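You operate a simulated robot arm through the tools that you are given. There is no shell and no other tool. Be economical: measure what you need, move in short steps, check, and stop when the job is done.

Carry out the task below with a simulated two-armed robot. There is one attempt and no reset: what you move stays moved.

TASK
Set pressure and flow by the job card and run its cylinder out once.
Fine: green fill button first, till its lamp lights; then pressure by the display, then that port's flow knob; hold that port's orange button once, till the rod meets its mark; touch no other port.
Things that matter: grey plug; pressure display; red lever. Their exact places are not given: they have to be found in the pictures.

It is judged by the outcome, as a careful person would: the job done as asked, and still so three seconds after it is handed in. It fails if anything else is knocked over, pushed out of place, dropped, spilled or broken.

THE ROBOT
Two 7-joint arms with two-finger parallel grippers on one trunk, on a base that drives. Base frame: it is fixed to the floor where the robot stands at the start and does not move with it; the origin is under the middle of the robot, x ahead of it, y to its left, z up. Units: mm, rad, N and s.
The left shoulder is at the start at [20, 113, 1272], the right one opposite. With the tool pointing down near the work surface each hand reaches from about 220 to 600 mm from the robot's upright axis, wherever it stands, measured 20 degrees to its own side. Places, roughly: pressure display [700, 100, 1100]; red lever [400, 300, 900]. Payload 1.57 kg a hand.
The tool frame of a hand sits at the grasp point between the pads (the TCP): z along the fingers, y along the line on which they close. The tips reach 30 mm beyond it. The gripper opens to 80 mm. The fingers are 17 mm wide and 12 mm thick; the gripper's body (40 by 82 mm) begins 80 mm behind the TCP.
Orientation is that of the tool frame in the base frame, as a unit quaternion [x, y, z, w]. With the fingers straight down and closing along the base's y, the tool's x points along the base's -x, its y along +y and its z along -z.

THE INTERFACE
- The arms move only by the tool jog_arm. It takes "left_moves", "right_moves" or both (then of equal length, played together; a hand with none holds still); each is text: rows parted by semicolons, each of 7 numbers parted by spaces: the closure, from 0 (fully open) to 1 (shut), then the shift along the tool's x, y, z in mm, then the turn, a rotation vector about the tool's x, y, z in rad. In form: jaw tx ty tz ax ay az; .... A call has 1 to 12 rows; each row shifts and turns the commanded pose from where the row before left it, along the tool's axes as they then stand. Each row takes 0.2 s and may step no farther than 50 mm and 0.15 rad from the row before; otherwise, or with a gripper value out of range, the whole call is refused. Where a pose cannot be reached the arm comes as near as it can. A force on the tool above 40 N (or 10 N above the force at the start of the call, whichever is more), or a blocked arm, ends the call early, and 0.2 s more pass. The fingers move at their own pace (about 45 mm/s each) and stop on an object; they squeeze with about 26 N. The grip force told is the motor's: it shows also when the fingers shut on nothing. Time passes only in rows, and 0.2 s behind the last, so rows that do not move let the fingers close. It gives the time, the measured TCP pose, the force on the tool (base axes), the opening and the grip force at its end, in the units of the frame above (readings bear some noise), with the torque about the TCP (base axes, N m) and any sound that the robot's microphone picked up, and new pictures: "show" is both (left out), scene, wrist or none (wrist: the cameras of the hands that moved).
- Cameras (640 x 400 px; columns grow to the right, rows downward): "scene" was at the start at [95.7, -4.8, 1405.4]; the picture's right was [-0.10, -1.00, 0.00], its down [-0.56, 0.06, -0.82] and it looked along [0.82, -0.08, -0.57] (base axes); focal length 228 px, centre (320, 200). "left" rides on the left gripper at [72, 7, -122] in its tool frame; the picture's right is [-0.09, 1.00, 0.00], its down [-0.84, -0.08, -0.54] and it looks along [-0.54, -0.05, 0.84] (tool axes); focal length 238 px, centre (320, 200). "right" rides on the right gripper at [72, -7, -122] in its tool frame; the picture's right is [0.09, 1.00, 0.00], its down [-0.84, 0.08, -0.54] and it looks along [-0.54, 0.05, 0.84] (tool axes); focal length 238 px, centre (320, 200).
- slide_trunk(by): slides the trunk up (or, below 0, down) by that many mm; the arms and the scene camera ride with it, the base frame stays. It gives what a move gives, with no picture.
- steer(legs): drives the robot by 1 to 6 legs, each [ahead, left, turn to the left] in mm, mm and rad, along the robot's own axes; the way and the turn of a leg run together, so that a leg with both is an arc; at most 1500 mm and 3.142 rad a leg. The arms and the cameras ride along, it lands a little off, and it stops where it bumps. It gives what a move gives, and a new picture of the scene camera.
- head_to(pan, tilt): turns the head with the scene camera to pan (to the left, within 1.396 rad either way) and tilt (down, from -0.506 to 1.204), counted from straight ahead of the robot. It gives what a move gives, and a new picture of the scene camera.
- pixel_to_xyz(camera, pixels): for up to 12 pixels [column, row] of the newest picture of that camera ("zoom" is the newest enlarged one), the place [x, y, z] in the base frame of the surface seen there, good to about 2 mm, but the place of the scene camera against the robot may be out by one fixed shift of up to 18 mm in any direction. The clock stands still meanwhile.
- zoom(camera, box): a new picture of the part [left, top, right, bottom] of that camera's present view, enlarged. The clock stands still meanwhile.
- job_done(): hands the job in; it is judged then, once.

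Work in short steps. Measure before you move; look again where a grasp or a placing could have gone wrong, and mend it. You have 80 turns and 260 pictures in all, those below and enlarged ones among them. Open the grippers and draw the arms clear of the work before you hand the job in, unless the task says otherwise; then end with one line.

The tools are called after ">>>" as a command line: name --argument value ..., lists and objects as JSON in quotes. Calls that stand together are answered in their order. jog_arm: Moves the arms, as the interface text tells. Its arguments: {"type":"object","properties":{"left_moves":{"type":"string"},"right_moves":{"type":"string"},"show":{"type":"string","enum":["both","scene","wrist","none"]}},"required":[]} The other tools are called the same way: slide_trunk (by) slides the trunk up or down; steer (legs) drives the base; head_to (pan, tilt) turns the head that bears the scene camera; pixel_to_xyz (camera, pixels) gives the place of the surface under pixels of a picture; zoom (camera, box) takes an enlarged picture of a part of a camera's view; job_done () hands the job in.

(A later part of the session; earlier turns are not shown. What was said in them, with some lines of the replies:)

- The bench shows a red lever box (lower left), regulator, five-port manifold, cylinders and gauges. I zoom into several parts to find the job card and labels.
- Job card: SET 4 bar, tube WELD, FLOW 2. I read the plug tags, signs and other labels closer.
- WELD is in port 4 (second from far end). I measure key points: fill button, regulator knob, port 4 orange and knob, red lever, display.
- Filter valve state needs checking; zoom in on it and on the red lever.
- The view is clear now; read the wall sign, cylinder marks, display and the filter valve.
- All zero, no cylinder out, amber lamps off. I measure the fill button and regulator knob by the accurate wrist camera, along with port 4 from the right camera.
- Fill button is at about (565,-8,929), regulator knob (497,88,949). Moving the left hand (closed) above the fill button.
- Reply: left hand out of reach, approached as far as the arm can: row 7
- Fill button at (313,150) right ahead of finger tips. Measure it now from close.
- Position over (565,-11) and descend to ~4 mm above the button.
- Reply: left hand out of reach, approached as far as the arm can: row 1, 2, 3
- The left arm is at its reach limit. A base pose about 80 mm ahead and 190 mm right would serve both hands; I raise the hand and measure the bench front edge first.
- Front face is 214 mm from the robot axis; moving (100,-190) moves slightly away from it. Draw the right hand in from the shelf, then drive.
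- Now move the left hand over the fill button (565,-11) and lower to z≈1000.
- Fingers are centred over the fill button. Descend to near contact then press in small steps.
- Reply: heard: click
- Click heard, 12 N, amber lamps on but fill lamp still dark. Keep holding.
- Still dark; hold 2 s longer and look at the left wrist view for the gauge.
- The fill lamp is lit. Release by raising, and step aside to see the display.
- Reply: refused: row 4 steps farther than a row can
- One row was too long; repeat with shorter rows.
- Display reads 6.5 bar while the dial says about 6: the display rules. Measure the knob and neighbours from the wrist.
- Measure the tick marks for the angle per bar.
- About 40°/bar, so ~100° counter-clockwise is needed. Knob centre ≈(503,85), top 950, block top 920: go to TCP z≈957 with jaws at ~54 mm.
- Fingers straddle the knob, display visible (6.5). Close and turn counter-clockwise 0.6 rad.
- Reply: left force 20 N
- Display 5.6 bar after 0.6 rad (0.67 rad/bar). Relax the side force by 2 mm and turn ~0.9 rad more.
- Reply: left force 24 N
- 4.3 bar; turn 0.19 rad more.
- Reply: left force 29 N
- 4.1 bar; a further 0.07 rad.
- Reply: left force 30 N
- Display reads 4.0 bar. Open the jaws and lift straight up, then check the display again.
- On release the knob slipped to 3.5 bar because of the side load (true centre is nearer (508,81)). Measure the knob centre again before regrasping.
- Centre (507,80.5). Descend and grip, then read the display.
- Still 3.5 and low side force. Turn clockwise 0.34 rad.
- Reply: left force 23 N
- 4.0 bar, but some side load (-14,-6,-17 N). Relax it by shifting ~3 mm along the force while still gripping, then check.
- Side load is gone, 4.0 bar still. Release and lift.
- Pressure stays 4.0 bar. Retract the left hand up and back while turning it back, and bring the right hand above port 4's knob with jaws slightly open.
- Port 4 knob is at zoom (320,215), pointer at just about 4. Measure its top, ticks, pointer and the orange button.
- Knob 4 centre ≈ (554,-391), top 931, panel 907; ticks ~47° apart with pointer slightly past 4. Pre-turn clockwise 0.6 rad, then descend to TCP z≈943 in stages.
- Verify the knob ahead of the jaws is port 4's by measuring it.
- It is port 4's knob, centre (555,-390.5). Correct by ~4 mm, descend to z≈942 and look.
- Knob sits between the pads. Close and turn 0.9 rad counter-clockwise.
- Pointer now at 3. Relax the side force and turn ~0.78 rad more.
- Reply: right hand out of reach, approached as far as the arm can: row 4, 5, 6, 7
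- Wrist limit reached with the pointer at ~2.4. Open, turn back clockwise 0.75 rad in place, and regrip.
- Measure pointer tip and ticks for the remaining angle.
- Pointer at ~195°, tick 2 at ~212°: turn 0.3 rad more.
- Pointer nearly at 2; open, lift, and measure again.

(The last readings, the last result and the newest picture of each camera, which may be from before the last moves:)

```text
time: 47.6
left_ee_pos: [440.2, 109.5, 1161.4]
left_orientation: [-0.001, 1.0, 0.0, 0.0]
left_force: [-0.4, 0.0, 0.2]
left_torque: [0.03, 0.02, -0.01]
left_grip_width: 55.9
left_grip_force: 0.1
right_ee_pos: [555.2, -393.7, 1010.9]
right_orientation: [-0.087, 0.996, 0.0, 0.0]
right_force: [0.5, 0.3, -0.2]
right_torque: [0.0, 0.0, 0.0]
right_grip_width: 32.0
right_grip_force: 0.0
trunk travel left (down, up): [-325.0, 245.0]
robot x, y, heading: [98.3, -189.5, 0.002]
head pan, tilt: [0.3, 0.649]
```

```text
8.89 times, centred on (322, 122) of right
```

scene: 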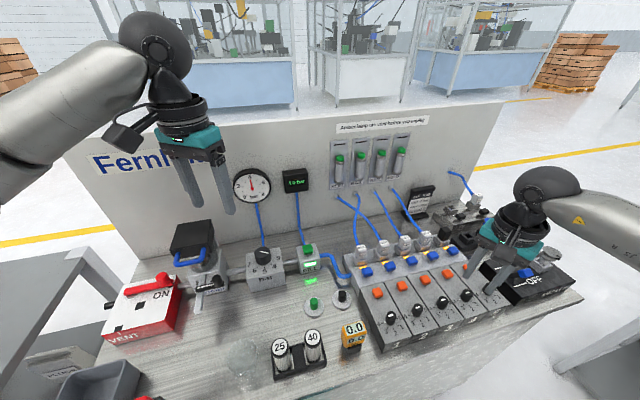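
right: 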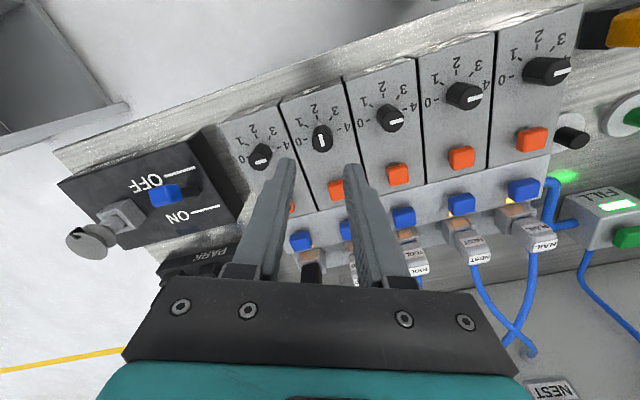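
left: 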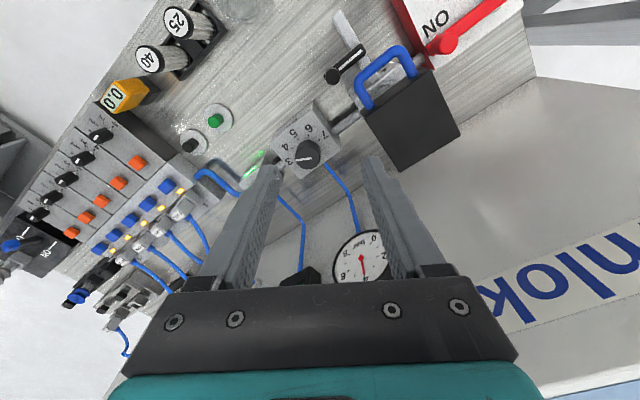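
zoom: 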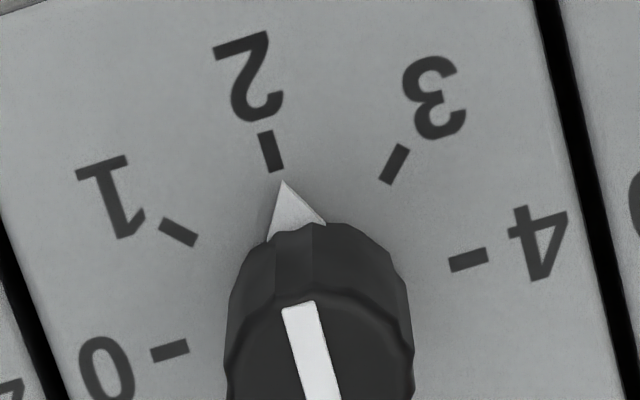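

Pointer sits at 2 within a few degrees. Now measure the port 4 orange button (337,190) and the WELD rod/mark.

>>> pixel_to_xyz --camera "right" --pixels '[[336, 190], [331, 184], [342, 196], [336, 183], [330, 196]]'

>>> zoom --camera "right" --box '[290, 150, 380, 230]'

>>> zoom --camera "scene" --box '[330, 130, 430, 220]'

```text
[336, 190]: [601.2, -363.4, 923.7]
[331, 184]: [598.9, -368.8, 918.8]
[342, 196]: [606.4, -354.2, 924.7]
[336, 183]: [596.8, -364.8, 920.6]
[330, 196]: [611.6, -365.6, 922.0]
```

```text
5.00 times, centred on (335, 190) of right
```

zoom: 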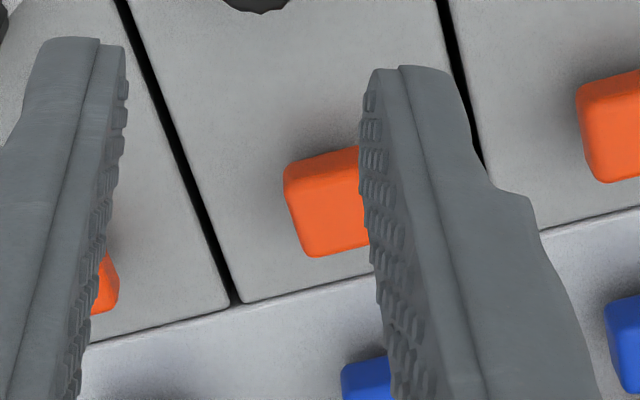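

```text
4.44 times, centred on (380, 175) of scene
```

zoom: 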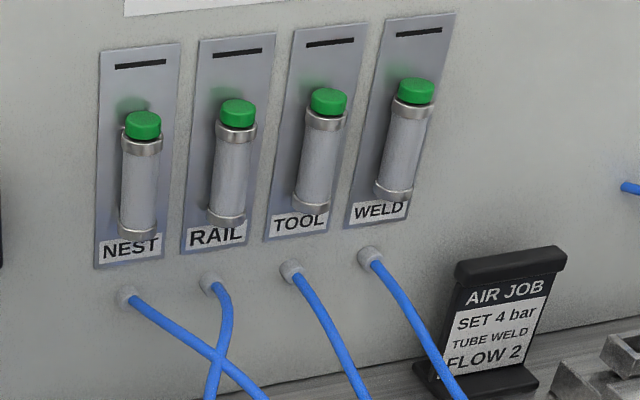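

Card confirmed (WELD, flow 2, 4 bar). Close and move above orange button 4 at (599.5,-360).

>>> jog_arm --right_moves "1 -24.8 12.8 0 0 0 0; 1 -24.8 12.8 0 0 0 0; 1 0 0 26 0 0 0; 1 0 0 0 0 0 0; 1 0 0 0 0 0 0"

>>> zoom --camera "right" --box '[260, 100, 380, 220]'

```text
time: 48.8
left_ee_pos: [439.9, 109.0, 1163.0]
left_orientation: [-0.002, 1.0, 0.0, 0.0]
left_force: [0.5, 1.0, 0.2]
left_torque: [0.04, 0.04, -0.03]
left_grip_width: 56.2
left_grip_force: 0.0
right_ee_pos: [595.0, -359.7, 986.8]
right_orientation: [-0.089, 0.996, 0.0, -0.001]
right_force: [0.6, 0.4, -0.1]
right_torque: [-0.02, -0.02, 0.0]
right_grip_width: 0.0
right_grip_force: 21.3
trunk travel left (down, up): [-325.0, 245.0]
robot x, y, heading: [101.8, -188.4, 0.003]
head pan, tilt: [0.3, 0.649]
```

scene: 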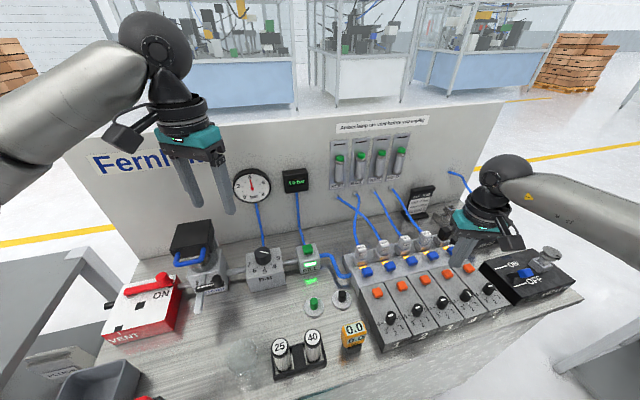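
right: 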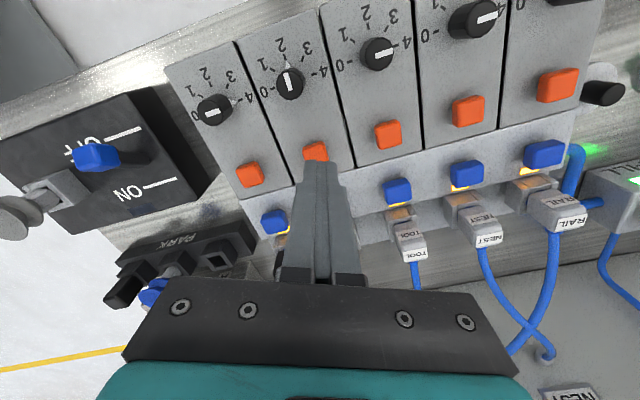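

```text
3.33 times, centred on (320, 160) of right
```

zoom: 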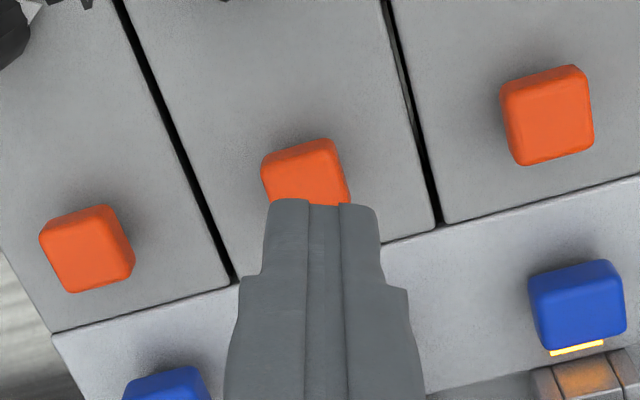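

Measure the button's visible corners to centre accurately.

>>> pixel_to_xyz --camera "zoom" --pixels '[[268, 170], [332, 150], [305, 180], [275, 198], [345, 195], [545, 120], [88, 250]]'

```text
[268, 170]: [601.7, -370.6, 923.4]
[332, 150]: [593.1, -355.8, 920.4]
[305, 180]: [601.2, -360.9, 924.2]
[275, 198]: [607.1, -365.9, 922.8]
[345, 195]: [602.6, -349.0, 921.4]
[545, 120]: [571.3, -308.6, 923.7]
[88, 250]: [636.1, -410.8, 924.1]
```

Target is midway between neighbours: (603,-360). Shift 8 mm and descend to just above the button.

>>> jog_arm --right_moves "1 -7.9 -1.2 0 0 0 0; 1 0 0 14 0 0 0; 1 0 0 13 0 0 0; 1 0 0 0 0 0 0" --show "wrist"

>>> zoom --camera "right" --box '[260, 120, 380, 240]'

```text
time: 49.8
left_ee_pos: [439.8, 109.3, 1161.2]
left_orientation: [-0.002, 1.0, 0.001, 0.0]
left_force: [0.6, -0.4, -0.5]
left_torque: [0.01, -0.03, -0.02]
left_grip_width: 55.9
left_grip_force: 0.1
right_ee_pos: [606.0, -358.0, 958.7]
right_orientation: [-0.088, 0.996, -0.001, 0.0]
right_force: [-1.1, 0.3, -0.8]
right_torque: [-0.02, -0.01, 0.01]
right_grip_width: 0.1
right_grip_force: 21.3
trunk travel left (down, up): [-325.0, 245.0]
robot x, y, heading: [98.7, -188.0, 0.004]
head pan, tilt: [0.3, 0.649]
```

right: 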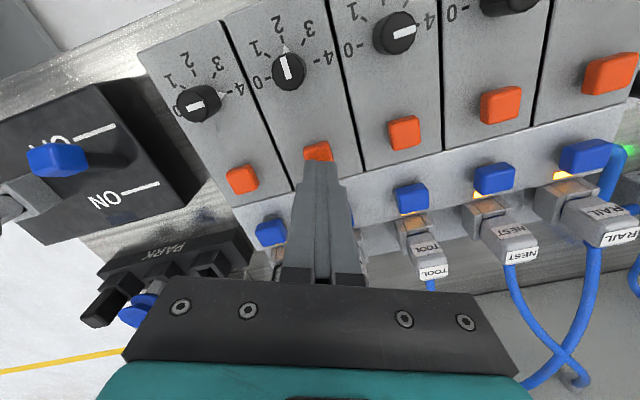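

```text
3.33 times, centred on (320, 180) of right
```

zoom: 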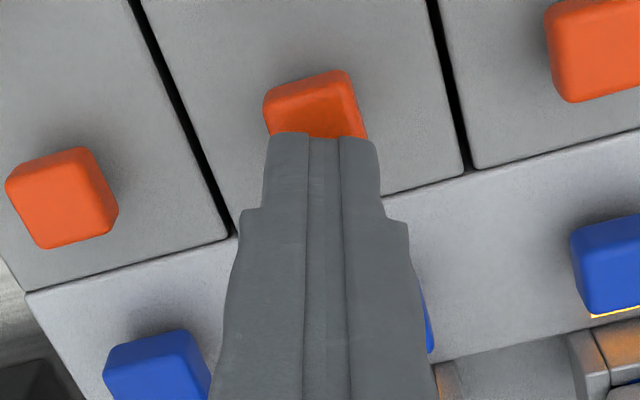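

Measure the finger tip edge against the button edge to check centring.

>>> pixel_to_xyz --camera "zoom" --pixels '[[290, 137], [325, 140], [360, 142], [310, 85], [310, 105], [310, 125], [272, 118], [350, 110]]'

```text
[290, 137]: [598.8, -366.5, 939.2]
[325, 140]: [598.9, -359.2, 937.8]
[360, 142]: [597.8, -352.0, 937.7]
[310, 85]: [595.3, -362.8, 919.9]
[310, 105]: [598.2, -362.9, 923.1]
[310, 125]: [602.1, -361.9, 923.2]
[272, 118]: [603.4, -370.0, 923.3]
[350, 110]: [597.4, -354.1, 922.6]
```

Finger centre (606,-358) matches the button centre (~605,-358). Press in small steps.

>>> jog_arm --right_moves "1 0 0 3 0 0 0; 1 0 0 3 0 0 0; 1 0 0 2 0 0 0" --show "none"

>>> zoom --camera "scene" --box '[330, 130, 430, 200]'

```text
time: 50.6
left_ee_pos: [439.8, 109.8, 1163.6]
left_orientation: [-0.001, 1.0, 0.0, 0.001]
left_force: [0.2, -0.7, -0.5]
left_torque: [-0.02, -0.02, 0.0]
left_grip_width: 56.2
left_grip_force: 0.0
right_ee_pos: [607.6, -356.7, 951.1]
right_orientation: [-0.088, 0.996, 0.0, 0.0]
right_force: [-0.4, -0.3, 0.3]
right_torque: [0.0, 0.01, 0.01]
right_grip_width: 0.0
right_grip_force: 21.3
trunk travel left (down, up): [-325.0, 245.0]
robot x, y, heading: [100.9, -189.0, 0.002]
head pan, tilt: [0.3, 0.649]
```

```text
5.71 times, centred on (380, 165) of scene
```

zoom: 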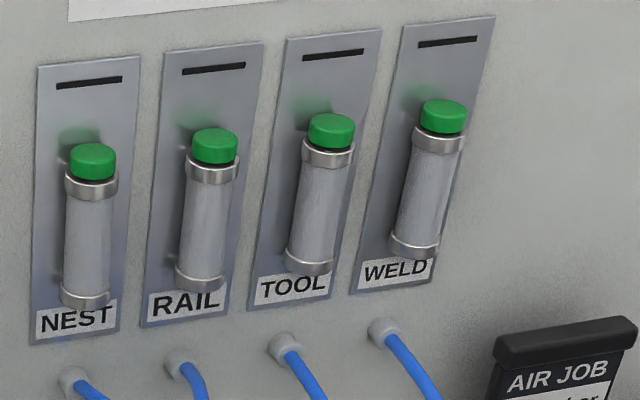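

No force yet at z≈951. Continue in 2 mm steps.

>>> jog_arm --right_moves "1 0 0 2 0 0 0; 1 0 0 2 0 0 0" --show "wrist"

>>> zoom --camera "scene" --box '[330, 130, 430, 200]'

>>> zoom --camera "right" --box '[260, 120, 380, 240]'

```text
time: 51.2
left_ee_pos: [439.8, 109.2, 1162.1]
left_orientation: [-0.002, 1.0, -0.001, 0.0]
left_force: [-0.2, 0.4, 0.3]
left_torque: [-0.01, 0.02, -0.03]
left_grip_width: 55.8
left_grip_force: 0.1
right_ee_pos: [606.5, -356.9, 948.4]
right_orientation: [-0.088, 0.996, 0.0, 0.001]
right_force: [-0.2, 0.3, 4.3]
right_torque: [0.03, -0.04, -0.02]
right_grip_width: 0.1
right_grip_force: 21.4
trunk travel left (down, up): [-325.0, 245.0]
robot x, y, heading: [98.1, -188.4, 0.001]
head pan, tilt: [0.3, 0.649]
heard: click
```

right: 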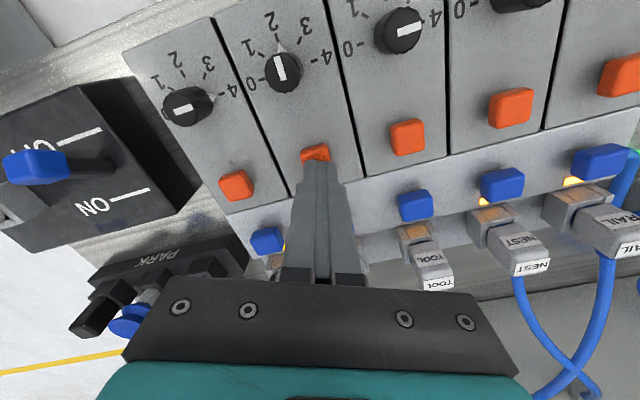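

```text
5.71 times, centred on (380, 165) of scene
```

zoom: 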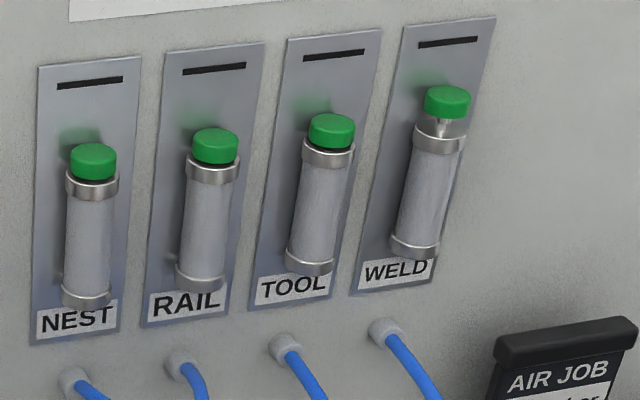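

```text
3.33 times, centred on (320, 180) of right
```

zoom: 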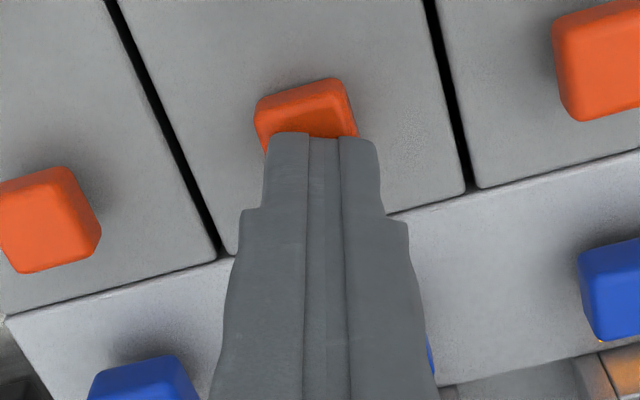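

Click, WELD rod rising. Press 2 mm deeper to be secure and hold briefly.

>>> jog_arm --right_moves "1 0 0 2 0 0 0" --show "none"

>>> zoom --camera "scene" --box '[330, 130, 430, 200]'

```text
time: 51.6
left_ee_pos: [439.1, 108.6, 1162.1]
left_orientation: [-0.002, 1.0, 0.0, 0.0]
left_force: [0.4, -0.3, 0.7]
left_torque: [-0.02, 0.02, 0.0]
left_grip_width: 56.1
left_grip_force: 0.1
right_ee_pos: [606.7, -356.7, 946.8]
right_orientation: [-0.088, 0.996, -0.001, 0.001]
right_force: [-2.2, -0.2, 10.5]
right_torque: [0.01, 0.06, 0.06]
right_grip_width: 0.1
right_grip_force: 21.2
trunk travel left (down, up): [-325.0, 245.0]
robot x, y, heading: [99.4, -190.0, 0.003]
head pan, tilt: [0.3, 0.649]
```

```text
5.71 times, centred on (380, 165) of scene
```

zoom: 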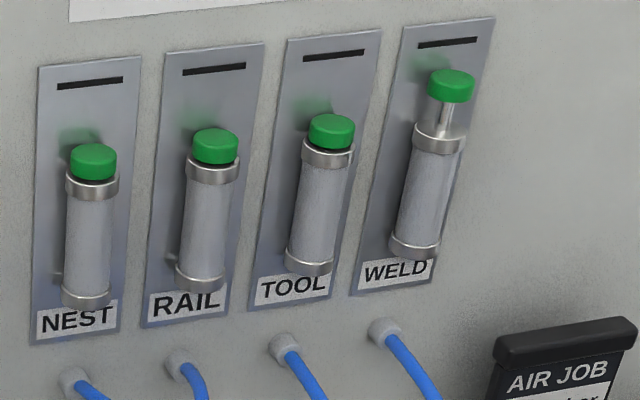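

Rod about halfway. Measure cap-top and mark heights (clock stands still).

>>> pixel_to_xyz --camera "zoom" --pixels '[[451, 74], [448, 85], [448, 95], [447, 42], [447, 36], [447, 48], [330, 120], [333, 53], [446, 120]]'

```text
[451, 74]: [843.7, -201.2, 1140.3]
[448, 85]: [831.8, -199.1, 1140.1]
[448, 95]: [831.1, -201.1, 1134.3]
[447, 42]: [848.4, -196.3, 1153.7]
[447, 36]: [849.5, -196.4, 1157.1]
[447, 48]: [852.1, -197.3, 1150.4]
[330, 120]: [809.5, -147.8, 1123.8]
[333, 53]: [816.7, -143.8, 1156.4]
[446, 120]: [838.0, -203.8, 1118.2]
```

Cap top z≈1140, mark z≈1154, speed ~22 mm/s: hold 0.4 s more and look.

>>> jog_arm --right_moves "1 0 0 0 0 0 0" --show "none"

>>> zoom --camera "scene" --box '[370, 125, 430, 165]'

>>> pixel_to_xyz --camera "zoom" --pixels '[[340, 110], [340, 120], [340, 130], [340, 140], [340, 150], [340, 160], [340, 170], [340, 180], [310, 85], [340, 100], [340, 90], [340, 80]]'

```text
time: 52.0
left_ee_pos: [439.0, 109.8, 1163.0]
left_orientation: [-0.001, 1.0, 0.0, 0.001]
left_force: [-0.1, -0.5, -0.1]
left_torque: [0.01, 0.0, 0.0]
left_grip_width: 55.9
left_grip_force: 0.1
right_ee_pos: [606.4, -355.8, 947.9]
right_orientation: [-0.089, 0.996, 0.0, 0.0]
right_force: [-1.9, -0.2, 12.3]
right_torque: [-0.05, 0.08, 0.0]
right_grip_width: 0.1
right_grip_force: 21.5
trunk travel left (down, up): [-325.0, 245.0]
robot x, y, heading: [102.1, -187.9, 0.003]
head pan, tilt: [0.3, 0.649]
```

```text
10.00 times, centred on (400, 145) of scene
```

zoom: 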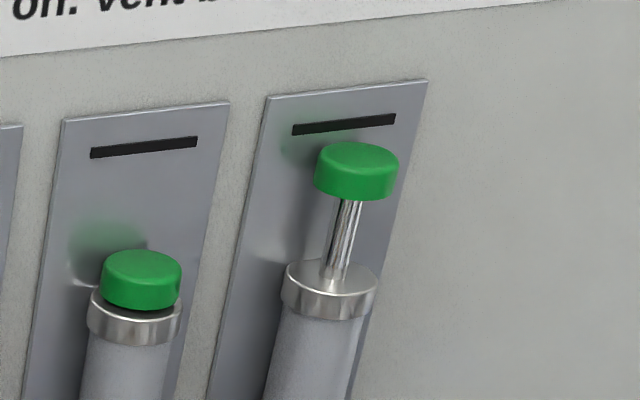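

```text
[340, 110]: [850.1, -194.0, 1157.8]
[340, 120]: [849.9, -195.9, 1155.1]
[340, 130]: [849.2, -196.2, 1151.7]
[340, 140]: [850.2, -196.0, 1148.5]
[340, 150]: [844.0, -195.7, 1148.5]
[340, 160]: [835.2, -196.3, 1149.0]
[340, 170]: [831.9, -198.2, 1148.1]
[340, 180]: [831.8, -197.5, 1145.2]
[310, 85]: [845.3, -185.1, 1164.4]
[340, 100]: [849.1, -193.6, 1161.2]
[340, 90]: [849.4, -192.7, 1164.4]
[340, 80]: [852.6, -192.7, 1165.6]
```

Cap top z≈1148.5, mark centre ≈1153.5: hold one more row (0.2 s), then lift straight off.

>>> jog_arm --right_moves "1 0 0 0 0 0 0; 1 0 0 -30 0 0 0; 1 0 0 -40 0 0 0" --show "none"

>>> zoom --camera "scene" --box '[370, 125, 430, 165]'

>>> pixel_to_xyz --camera "zoom" --pixels '[[345, 110], [345, 120], [345, 125], [345, 130], [345, 135], [345, 140], [345, 150], [345, 160], [345, 170]]'

```text
time: 52.8
left_ee_pos: [440.2, 109.7, 1161.9]
left_orientation: [-0.001, 1.0, 0.0, -0.001]
left_force: [0.7, 0.8, 0.0]
left_torque: [-0.01, 0.02, 0.01]
left_grip_width: 56.3
left_grip_force: 0.0
right_ee_pos: [606.3, -356.4, 1015.7]
right_orientation: [-0.089, 0.996, 0.0, -0.001]
right_force: [0.9, -0.9, -0.2]
right_torque: [0.0, -0.01, -0.01]
right_grip_width: 0.0
right_grip_force: 21.1
trunk travel left (down, up): [-325.0, 245.0]
robot x, y, heading: [102.9, -185.3, 0.002]
head pan, tilt: [0.3, 0.649]
```

```text
10.00 times, centred on (400, 145) of scene
```

zoom: 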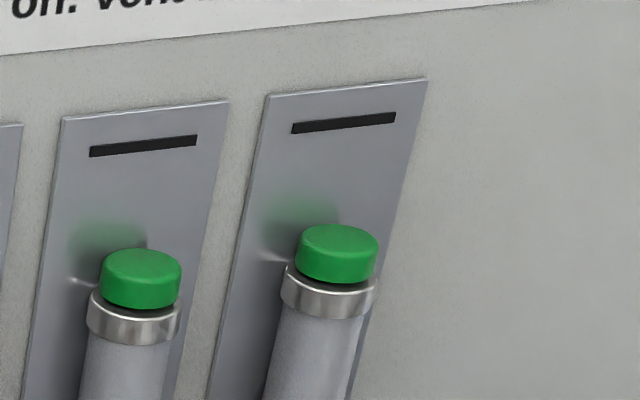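

```text
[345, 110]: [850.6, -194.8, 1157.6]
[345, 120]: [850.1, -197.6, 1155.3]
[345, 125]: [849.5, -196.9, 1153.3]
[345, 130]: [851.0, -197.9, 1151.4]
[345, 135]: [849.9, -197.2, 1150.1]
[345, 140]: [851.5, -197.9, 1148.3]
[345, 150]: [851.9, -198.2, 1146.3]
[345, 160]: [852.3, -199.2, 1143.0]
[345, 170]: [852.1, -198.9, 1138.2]
```

The rod spring-returned after release, as expected for a hold-to-run button; it had reached the mark band (≥1152.8). Check the whole bench, display, and knobs for the final state.

>>> jog_arm --right_moves "1 40 -10 -30 0 0 0; 1 40 -10 -30 0 0 0; 1 30 0 -20 0 0 0" --show "both"

>>> zoom --camera "scene" --box '[330, 220, 510, 350]'

>>> zoom --camera "scene" --box '[220, 120, 440, 290]'

```text
refused: row 1 steps farther than a row can; nothing moved
```

```text
3.08 times, centred on (420, 285) of scene
```

zoom: 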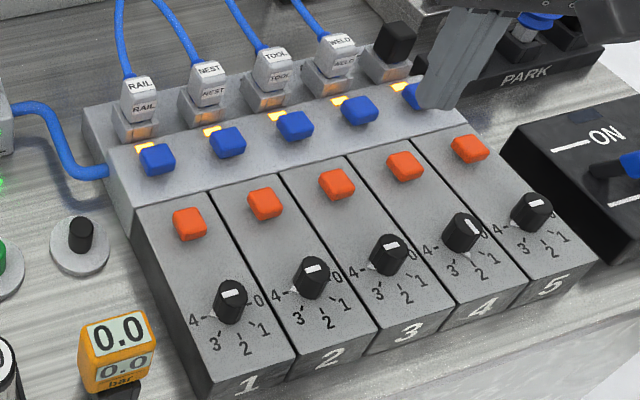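

```text
2.35 times, centred on (330, 205) of scene
```

zoom: 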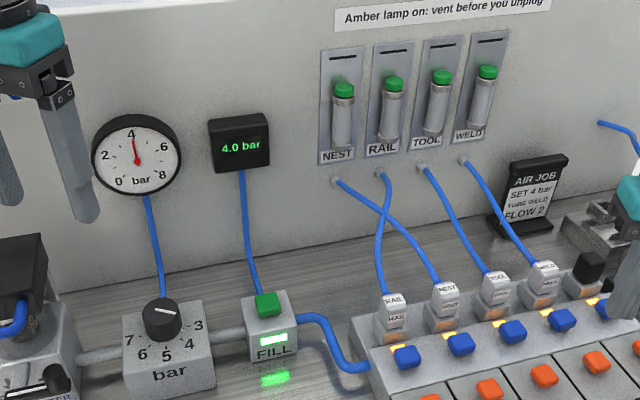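

Gauge and display show 4.0 bar, port 4's knob is at 2, and the other ports are untouched. Draw both hands clear.

>>> jog_arm --left_moves "0 20 0 -20 0 0 0; 0 20 0 -20 0 0 0; 0 0 0 0 0 0 0; 0 0 0 0 0 0 0; 0 0 0 0 0 0 0" --right_moves "1 0 0 -45 0 0 0; 1 0 0 -45 0 0 0; 0.5 40 0 -20 0 0 0; 0 40 0 -20 0 0 0; 0 30 0 0 0 0 0"

>>> zoom --camera "scene" --box '[220, 120, 500, 350]'

```text
time: 54.0
left_ee_pos: [399.8, 109.6, 1203.6]
left_orientation: [-0.002, 1.0, 0.0, 0.001]
left_force: [0.3, -0.2, -0.2]
left_torque: [-0.03, 0.0, 0.01]
left_grip_width: 80.0
left_grip_force: 0.1
right_ee_pos: [496.6, -376.3, 1144.2]
right_orientation: [-0.089, 0.996, 0.0, 0.0]
right_force: [0.2, -0.3, -0.8]
right_torque: [0.02, -0.03, 0.01]
right_grip_width: 66.3
right_grip_force: 0.0
trunk travel left (down, up): [-325.0, 245.0]
robot x, y, heading: [98.1, -190.2, 0.001]
head pan, tilt: [0.3, 0.649]
```

scene: 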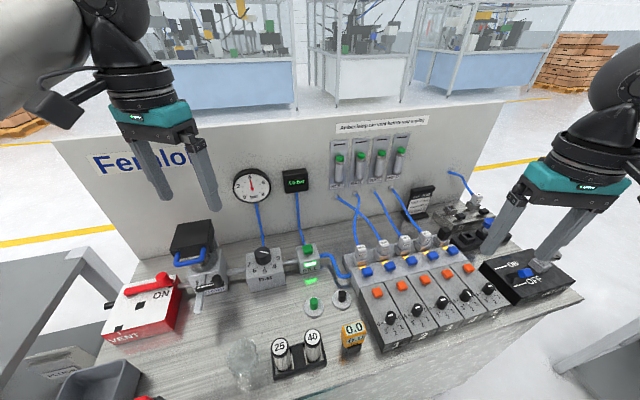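
right: 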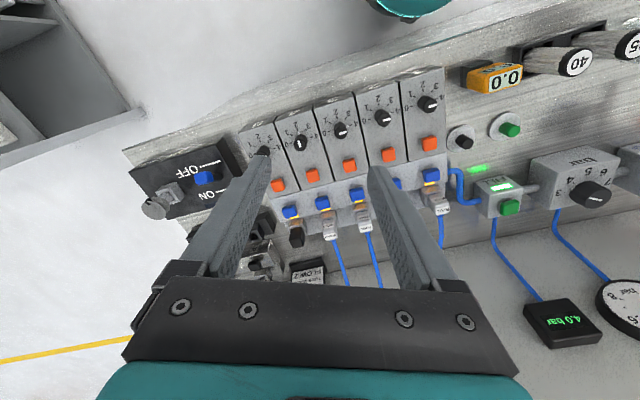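
left: 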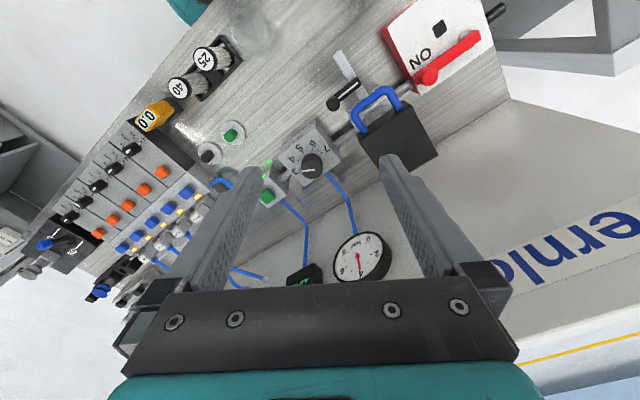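

```text
1.74 times, centred on (360, 235) of scene
```

zoom: 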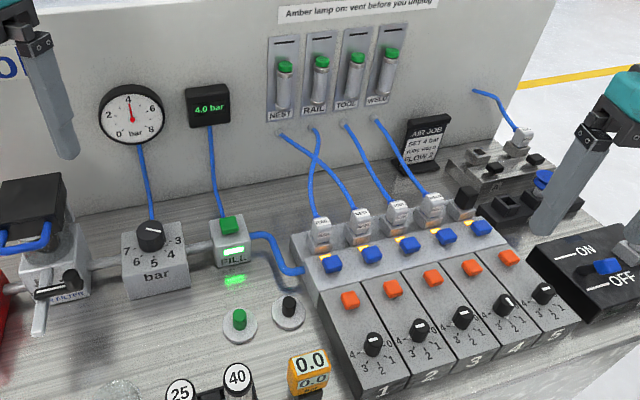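

Both hands are clear with the grippers open, the display holds 4.0 bar, and port 4 is at flow 2. Handing in.

>>> job_done

```text
The job is handed in.
```

I filled the system until its lamp lit, set 4.0 bar by the display, set the WELD port (port 4) to flow 2, and held its orange button once. By timing, the rod was at its mark when I let go, but it sprang back on release, so no picture shows it there.
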